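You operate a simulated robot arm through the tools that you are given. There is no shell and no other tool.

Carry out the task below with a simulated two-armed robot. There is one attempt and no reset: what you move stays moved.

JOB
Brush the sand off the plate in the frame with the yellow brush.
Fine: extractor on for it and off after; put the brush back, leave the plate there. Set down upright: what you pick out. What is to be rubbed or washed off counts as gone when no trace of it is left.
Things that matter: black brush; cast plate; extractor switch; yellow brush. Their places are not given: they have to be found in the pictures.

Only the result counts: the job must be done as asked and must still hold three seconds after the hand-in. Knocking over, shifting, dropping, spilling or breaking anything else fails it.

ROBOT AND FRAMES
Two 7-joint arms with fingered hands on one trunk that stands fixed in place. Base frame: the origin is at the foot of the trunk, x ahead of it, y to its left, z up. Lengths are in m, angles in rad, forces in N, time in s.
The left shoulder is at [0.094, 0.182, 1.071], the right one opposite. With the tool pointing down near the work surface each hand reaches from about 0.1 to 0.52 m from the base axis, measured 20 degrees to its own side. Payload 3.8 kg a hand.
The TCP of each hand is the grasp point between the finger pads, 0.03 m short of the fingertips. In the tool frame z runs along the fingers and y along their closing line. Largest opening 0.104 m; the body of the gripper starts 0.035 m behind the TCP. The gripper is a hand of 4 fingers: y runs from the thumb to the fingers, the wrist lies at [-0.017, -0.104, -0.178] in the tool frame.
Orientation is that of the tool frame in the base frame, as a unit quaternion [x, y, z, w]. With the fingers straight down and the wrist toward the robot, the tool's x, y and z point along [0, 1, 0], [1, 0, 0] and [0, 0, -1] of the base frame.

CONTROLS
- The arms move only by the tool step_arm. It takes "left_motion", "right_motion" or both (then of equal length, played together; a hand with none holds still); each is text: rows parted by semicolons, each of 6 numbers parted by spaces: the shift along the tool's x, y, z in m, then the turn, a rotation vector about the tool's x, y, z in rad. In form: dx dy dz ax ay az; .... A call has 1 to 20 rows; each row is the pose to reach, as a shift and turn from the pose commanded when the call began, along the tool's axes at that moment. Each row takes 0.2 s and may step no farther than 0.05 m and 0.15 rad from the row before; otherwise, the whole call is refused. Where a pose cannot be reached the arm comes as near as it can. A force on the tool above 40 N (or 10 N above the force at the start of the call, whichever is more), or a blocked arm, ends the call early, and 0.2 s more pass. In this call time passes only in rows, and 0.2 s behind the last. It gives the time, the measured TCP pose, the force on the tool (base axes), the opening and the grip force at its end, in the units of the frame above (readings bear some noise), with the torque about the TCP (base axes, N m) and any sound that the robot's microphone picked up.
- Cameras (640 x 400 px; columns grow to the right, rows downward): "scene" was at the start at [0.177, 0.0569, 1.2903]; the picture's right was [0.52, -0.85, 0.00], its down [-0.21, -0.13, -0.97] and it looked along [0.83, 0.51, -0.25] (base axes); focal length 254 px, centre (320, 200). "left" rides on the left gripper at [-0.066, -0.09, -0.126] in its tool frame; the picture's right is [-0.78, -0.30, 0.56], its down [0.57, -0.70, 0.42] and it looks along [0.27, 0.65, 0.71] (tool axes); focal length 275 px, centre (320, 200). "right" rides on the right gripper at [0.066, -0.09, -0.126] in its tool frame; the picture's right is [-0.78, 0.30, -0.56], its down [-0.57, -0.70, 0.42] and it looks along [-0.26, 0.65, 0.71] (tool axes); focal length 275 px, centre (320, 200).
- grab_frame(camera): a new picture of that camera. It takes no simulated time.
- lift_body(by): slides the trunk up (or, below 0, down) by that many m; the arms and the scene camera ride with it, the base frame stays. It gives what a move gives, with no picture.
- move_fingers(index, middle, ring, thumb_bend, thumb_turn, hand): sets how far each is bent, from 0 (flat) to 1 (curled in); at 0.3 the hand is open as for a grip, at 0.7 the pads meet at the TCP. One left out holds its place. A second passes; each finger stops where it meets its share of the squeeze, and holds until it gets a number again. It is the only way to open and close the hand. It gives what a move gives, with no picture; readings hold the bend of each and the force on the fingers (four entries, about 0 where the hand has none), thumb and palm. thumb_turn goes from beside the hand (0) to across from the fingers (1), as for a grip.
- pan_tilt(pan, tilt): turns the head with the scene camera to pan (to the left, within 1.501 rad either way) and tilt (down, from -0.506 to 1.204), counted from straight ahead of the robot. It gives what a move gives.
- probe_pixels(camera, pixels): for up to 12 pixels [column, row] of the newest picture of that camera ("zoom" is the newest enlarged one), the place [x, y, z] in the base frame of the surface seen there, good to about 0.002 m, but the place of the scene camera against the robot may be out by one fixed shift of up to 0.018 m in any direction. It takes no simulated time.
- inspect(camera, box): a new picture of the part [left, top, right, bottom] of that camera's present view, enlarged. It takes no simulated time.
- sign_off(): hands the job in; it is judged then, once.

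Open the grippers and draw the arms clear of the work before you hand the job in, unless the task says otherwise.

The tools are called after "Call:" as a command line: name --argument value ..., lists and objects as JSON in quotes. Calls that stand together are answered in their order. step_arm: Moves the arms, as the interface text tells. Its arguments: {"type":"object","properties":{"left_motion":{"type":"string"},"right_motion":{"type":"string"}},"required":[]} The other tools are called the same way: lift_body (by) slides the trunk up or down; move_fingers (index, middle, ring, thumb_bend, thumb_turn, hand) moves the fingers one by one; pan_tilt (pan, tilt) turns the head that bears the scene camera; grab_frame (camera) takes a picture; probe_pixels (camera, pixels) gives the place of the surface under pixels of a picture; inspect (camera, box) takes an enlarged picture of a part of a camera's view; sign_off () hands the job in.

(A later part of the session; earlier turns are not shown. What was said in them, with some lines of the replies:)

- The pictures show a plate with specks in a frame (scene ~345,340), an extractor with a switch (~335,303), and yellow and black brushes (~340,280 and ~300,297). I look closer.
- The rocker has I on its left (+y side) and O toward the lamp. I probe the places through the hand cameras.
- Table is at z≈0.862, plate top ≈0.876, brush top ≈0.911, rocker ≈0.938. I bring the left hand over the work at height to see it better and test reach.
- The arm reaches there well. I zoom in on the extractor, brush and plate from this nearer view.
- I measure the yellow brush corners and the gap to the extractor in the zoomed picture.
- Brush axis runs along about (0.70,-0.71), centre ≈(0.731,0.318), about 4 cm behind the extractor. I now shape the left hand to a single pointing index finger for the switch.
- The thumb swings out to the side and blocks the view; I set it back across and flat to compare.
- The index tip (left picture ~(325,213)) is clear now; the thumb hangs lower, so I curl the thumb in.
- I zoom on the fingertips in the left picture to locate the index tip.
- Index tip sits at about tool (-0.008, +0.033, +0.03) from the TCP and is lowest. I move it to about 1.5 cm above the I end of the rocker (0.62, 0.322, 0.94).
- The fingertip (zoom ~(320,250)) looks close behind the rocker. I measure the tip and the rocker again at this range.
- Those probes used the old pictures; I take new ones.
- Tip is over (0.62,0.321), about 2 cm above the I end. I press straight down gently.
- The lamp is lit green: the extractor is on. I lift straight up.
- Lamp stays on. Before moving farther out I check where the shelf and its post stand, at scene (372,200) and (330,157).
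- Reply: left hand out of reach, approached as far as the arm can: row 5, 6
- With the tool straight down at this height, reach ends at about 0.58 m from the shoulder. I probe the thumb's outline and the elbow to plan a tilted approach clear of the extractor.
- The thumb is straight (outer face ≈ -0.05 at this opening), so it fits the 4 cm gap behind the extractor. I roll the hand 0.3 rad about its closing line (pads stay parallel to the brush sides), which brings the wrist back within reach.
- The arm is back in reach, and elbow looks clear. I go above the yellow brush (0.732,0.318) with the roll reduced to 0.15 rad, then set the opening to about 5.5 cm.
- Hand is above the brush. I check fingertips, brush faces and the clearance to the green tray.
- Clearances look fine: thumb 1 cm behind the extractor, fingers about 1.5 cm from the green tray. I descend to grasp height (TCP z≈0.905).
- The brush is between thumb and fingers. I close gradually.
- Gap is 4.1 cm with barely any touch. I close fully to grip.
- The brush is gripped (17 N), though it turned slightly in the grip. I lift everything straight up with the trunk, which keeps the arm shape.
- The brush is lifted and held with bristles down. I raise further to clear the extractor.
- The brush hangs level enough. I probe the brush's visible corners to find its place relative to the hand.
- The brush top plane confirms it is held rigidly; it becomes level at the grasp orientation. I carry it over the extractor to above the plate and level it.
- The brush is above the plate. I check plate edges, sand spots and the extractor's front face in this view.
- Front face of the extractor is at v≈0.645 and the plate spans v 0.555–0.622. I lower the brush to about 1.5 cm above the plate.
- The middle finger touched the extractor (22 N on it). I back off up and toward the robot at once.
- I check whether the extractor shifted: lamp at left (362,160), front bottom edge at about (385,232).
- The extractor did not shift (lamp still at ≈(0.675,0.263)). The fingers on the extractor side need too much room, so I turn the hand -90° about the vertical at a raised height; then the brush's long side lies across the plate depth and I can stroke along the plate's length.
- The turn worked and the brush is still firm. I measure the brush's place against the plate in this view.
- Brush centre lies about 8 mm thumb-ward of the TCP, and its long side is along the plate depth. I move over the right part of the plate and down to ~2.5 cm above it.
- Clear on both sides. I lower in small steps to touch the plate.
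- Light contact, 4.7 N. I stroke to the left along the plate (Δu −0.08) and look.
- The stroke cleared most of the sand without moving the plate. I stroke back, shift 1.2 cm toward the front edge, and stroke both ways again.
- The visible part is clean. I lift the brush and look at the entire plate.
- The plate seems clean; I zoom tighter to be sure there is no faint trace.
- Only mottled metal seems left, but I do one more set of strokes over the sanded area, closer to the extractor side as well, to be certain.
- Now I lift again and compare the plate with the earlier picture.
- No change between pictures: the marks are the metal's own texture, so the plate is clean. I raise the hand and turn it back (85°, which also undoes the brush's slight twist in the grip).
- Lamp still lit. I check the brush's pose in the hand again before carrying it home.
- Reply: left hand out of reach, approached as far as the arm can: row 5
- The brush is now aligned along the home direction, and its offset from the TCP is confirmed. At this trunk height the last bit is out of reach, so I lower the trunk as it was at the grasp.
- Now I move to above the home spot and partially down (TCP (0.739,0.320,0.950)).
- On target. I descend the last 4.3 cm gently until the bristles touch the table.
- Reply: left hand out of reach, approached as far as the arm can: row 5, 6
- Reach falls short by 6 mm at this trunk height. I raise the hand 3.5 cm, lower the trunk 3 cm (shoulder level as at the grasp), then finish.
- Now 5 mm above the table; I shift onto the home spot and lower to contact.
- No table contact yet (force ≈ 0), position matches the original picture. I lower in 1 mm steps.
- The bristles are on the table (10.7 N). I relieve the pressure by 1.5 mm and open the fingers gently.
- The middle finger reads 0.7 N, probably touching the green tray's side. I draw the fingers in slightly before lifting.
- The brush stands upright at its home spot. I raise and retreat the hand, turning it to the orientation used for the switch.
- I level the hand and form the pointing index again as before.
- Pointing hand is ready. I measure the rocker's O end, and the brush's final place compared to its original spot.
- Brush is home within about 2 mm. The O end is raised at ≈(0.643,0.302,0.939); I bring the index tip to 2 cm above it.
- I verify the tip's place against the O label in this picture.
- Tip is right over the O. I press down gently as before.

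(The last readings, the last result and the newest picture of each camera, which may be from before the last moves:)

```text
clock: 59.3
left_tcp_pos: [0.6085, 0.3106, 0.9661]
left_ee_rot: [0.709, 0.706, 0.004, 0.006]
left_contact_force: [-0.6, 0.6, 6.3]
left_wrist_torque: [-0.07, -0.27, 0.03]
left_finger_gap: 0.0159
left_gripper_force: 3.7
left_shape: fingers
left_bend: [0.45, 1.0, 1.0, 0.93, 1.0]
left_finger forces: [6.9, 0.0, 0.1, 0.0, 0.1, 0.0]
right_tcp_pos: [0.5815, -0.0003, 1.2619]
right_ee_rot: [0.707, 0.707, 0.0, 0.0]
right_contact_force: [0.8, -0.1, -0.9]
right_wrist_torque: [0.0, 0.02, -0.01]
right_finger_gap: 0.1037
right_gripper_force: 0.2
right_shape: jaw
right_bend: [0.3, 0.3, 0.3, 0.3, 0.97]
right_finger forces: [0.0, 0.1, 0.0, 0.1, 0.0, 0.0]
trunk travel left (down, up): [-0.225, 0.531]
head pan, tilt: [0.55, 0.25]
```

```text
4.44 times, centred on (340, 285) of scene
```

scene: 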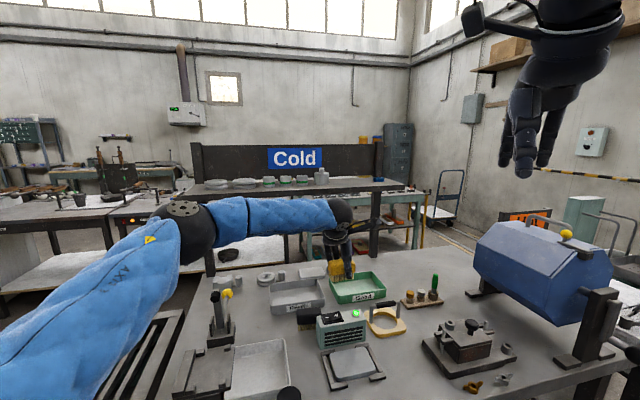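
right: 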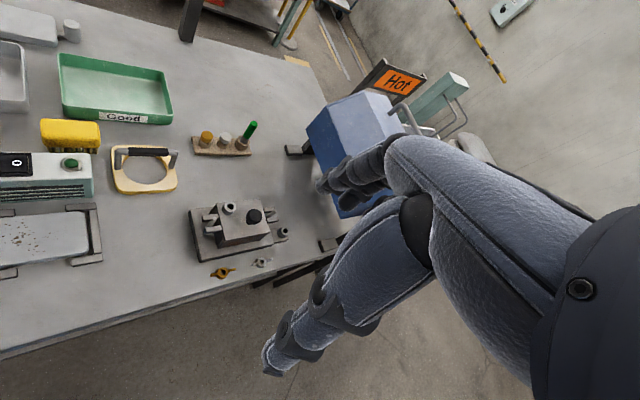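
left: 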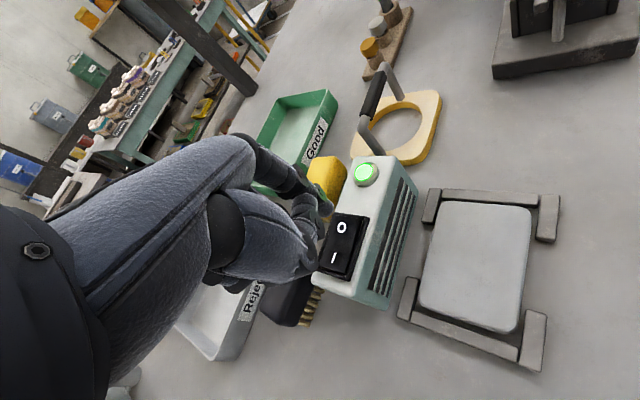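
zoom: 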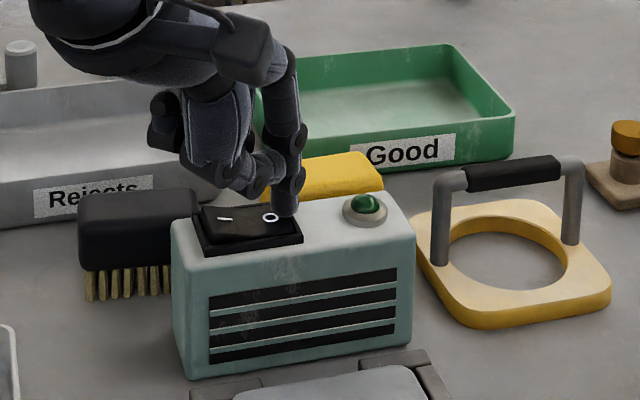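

The lamp went dark: extractor off. I lift straight up and open the hand.

Call:
step_arm --left_motion "0 0 -0.02 0 0 0; 0 0 -0.05 0 0 0; 0 0 -0.09 0 0 0; 0 0 -0.13 0 0 0; 0 0 -0.17 0 0 0"

Call:
move_fingers --hand "left" --index 0.45 --thumb_bend 0.3 --thumb_turn 0.97

Call:
move_fingers --hand "left" --index 0.3 --middle 0.3 --ring 0.3 --thumb_bend 0.3 --thumb_turn 0.97

Call:
step_arm --left_motion "0.03 -0.04 -0.01 0 0 0; 0.06 -0.08 -0.02 0 0 0; 0.09 -0.12 -0.03 0 0 0; 0.12 -0.16 -0.04 0 0 0; 0.15 -0.2 -0.05 0 0 0; 0.155 -0.235 -0.05 0 0 0"

Call:
grab_frame --camera "scene"

Call:
inspect --camera "scene" --box '[240, 240, 440, 365]'

Call:
grab_frame --camera "left"

```text
clock: 60.5
left_tcp_pos: [0.607, 0.3111, 1.1364]
left_ee_rot: [0.708, 0.706, 0.003, 0.003]
left_contact_force: [0.5, 0.4, -0.1]
left_wrist_torque: [-0.01, -0.04, -0.01]
left_finger_gap: 0.0163
left_gripper_force: 0.0
left_shape: fingers
left_bend: [0.44, 1.0, 1.0, 0.93, 1.0]
left_finger forces: [0.1, 0.0, 0.0, 0.0, 0.0, 0.0]
right_tcp_pos: [0.5806, -0.0, 1.2618]
right_ee_rot: [0.707, 0.707, -0.001, -0.001]
right_contact_force: [0.5, 0.8, 0.0]
right_wrist_torque: [-0.01, 0.03, 0.01]
right_finger_gap: 0.1035
right_gripper_force: 0.0
right_shape: jaw
right_bend: [0.3, 0.3, 0.3, 0.3, 0.97]
right_finger forces: [0.0, 0.0, 0.1, 0.1, 0.1, 0.0]
trunk travel left (down, up): [-0.225, 0.531]
head pan, tilt: [0.55, 0.25]
```

```text
clock: 61.5
left_tcp_pos: [0.6074, 0.311, 1.1344]
left_ee_rot: [0.707, 0.707, 0.002, 0.004]
left_contact_force: [0.2, 0.0, -0.2]
left_wrist_torque: [-0.02, 0.0, 0.01]
left_finger_gap: 0.0858
left_gripper_force: 0.0
left_shape: fingers
left_bend: [0.45, 1.0, 1.0, 0.3, 0.94]
left_finger forces: [0.0, 0.1, 0.0, 0.0, 0.1, 0.1]
right_tcp_pos: [0.5818, 0.0007, 1.2616]
right_ee_rot: [0.707, 0.707, 0.0, 0.0]
right_contact_force: [0.3, 0.0, -0.2]
right_wrist_torque: [-0.01, 0.0, 0.04]
right_finger_gap: 0.1038
right_gripper_force: 0.0
right_shape: jaw
right_bend: [0.3, 0.3, 0.3, 0.3, 0.97]
right_finger forces: [0.1, 0.1, 0.0, 0.0, 0.1, 0.0]
trunk travel left (down, up): [-0.225, 0.531]
head pan, tilt: [0.55, 0.25]
```

```text
clock: 62.5
left_tcp_pos: [0.6087, 0.3108, 1.1347]
left_ee_rot: [0.707, 0.707, 0.003, 0.004]
left_contact_force: [0.5, -0.2, -0.5]
left_wrist_torque: [-0.02, 0.03, 0.01]
left_finger_gap: 0.1044
left_gripper_force: 0.0
left_shape: fingers
left_bend: [0.3, 0.3, 0.3, 0.3, 0.94]
left_finger forces: [0.1, 0.1, 0.0, 0.1, 0.1, 0.0]
right_tcp_pos: [0.5814, 0.001, 1.2625]
right_ee_rot: [0.707, 0.707, 0.001, 0.0]
right_contact_force: [0.3, 0.5, -0.1]
right_wrist_torque: [-0.01, 0.02, -0.03]
right_finger_gap: 0.1039
right_gripper_force: 0.1
right_shape: jaw
right_bend: [0.3, 0.3, 0.3, 0.3, 0.97]
right_finger forces: [0.0, 0.1, 0.1, 0.0, 0.0, 0.1]
trunk travel left (down, up): [-0.225, 0.531]
head pan, tilt: [0.55, 0.25]
```

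```text
refused: row 1 steps farther than a row can; nothing moved
```

```text
taken
```

scene: 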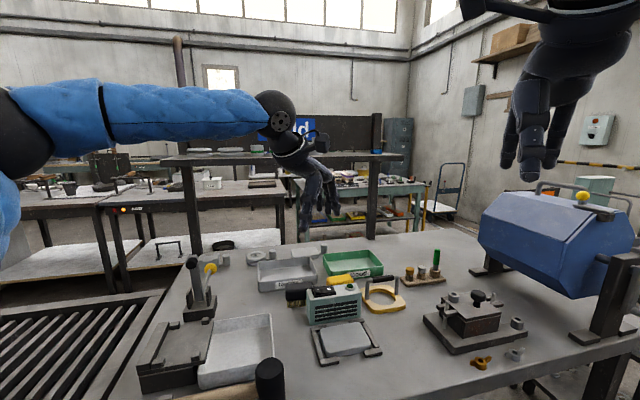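

```text
3.20 times, centred on (340, 302) of scene
```

zoom: 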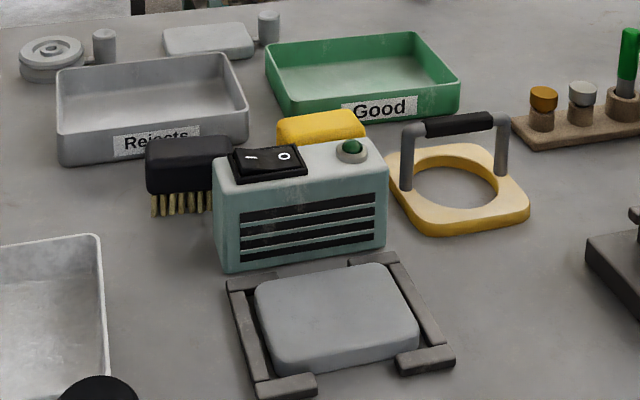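

```text
taken
```

left: 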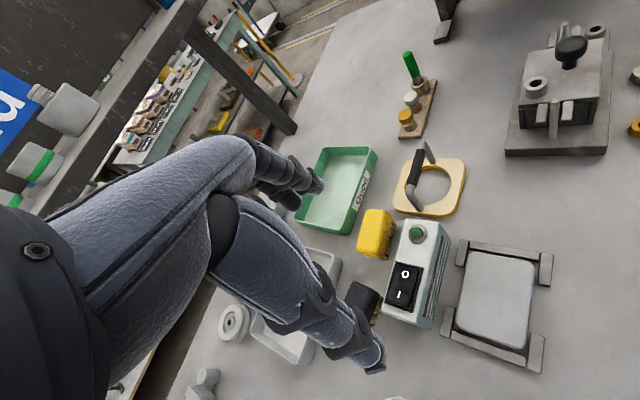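

Lamp off, brush home, plate clean. The retreat row was too long; I draw the arm back to its start in smaller steps.

Call:
step_arm --left_motion "0.0226 -0.0341 -0.0083 0 0 0; 0.0452 -0.0682 -0.0166 0 0 0; 0.0678 -0.1023 -0.0249 0 0 0; 0.0904 -0.1364 -0.0332 0 0 0; 0.113 -0.1705 -0.0415 0 0 0; 0.1356 -0.2046 -0.0498 0 0 0; 0.158 -0.239 -0.058 0 0 0"

Call:
grab_frame --camera "scene"

Call:
inspect --camera "scene" --box '[300, 300, 400, 380]'

Call:
inspect --camera "left" --box '[340, 50, 540, 175]'

```text
clock: 64.1
left_tcp_pos: [0.3683, 0.4728, 1.1897]
left_ee_rot: [0.709, 0.706, 0.002, 0.003]
left_contact_force: [-0.9, 0.6, -0.5]
left_wrist_torque: [-0.02, 0.02, -0.01]
left_finger_gap: 0.1045
left_gripper_force: 0.1
left_shape: fingers
left_bend: [0.3, 0.3, 0.3, 0.3, 0.94]
left_finger forces: [0.0, 0.1, 0.0, 0.0, 0.1, 0.0]
right_tcp_pos: [0.5816, 0.0006, 1.2614]
right_ee_rot: [0.707, 0.707, 0.0, 0.0]
right_contact_force: [0.3, 0.1, 0.1]
right_wrist_torque: [-0.02, 0.0, -0.01]
right_finger_gap: 0.104
right_gripper_force: 0.1
right_shape: jaw
right_bend: [0.3, 0.3, 0.3, 0.3, 0.97]
right_finger forces: [0.1, 0.0, 0.0, 0.0, 0.0, 0.0]
trunk travel left (down, up): [-0.225, 0.531]
head pan, tilt: [0.55, 0.25]
```

```text
taken
```

scene: 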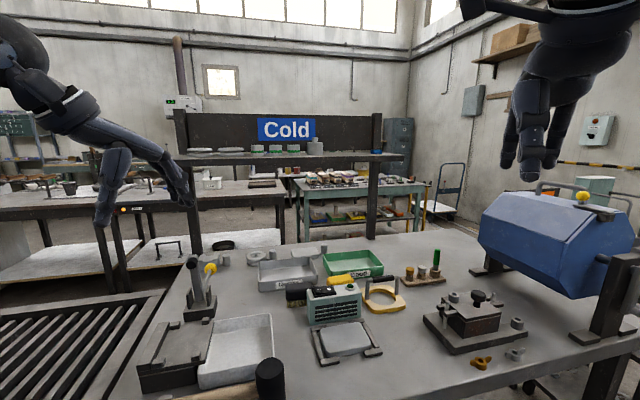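

```text
5.00 times, centred on (350, 340) of scene
```

zoom: 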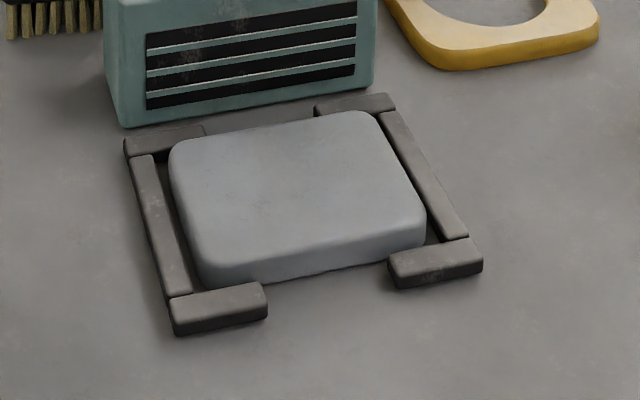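

```text
3.20 times, centred on (440, 112) of left
```

zoom: 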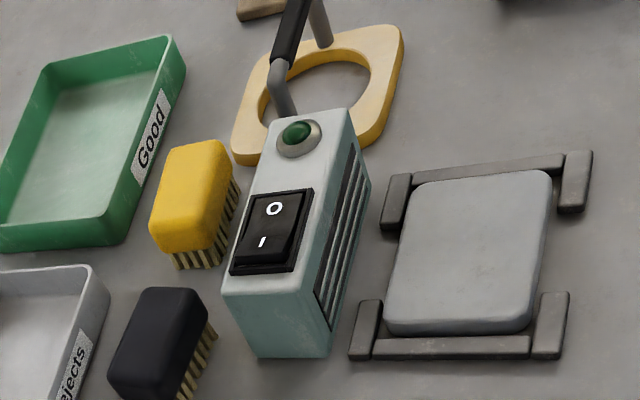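

The plate is clean in its frame, the extractor is off, the yellow brush is upright at its old spot, and the arms are clear with hands open. I hand the job in.

Call:
sign_off

```text
The job is handed in.
```

The sand is brushed off the plate, and the plate is still in its frame. Close-up pictures taken after the last strokes show no trace of it.

- **Extractor:** I switched it on before brushing and off after the brush was back. Its lamp is dark.
- **Yellow brush:** It stands upright at its old spot, about 2 mm off in the pictures. The black brush was not touched.
- **Green tray:** While I was letting go of the brush, a finger touched the green "Good" tray, and it looks to have shifted about 2–3 mm. I left it there, since nudging it back risked moving it more. If even a small shift counts, this could fail the job.
- **Extractor bump:** A finger also pressed against the extractor once while I lowered the brush. I backed off, and the extractor did not appear to move.

Both hands are open and clear of the work.
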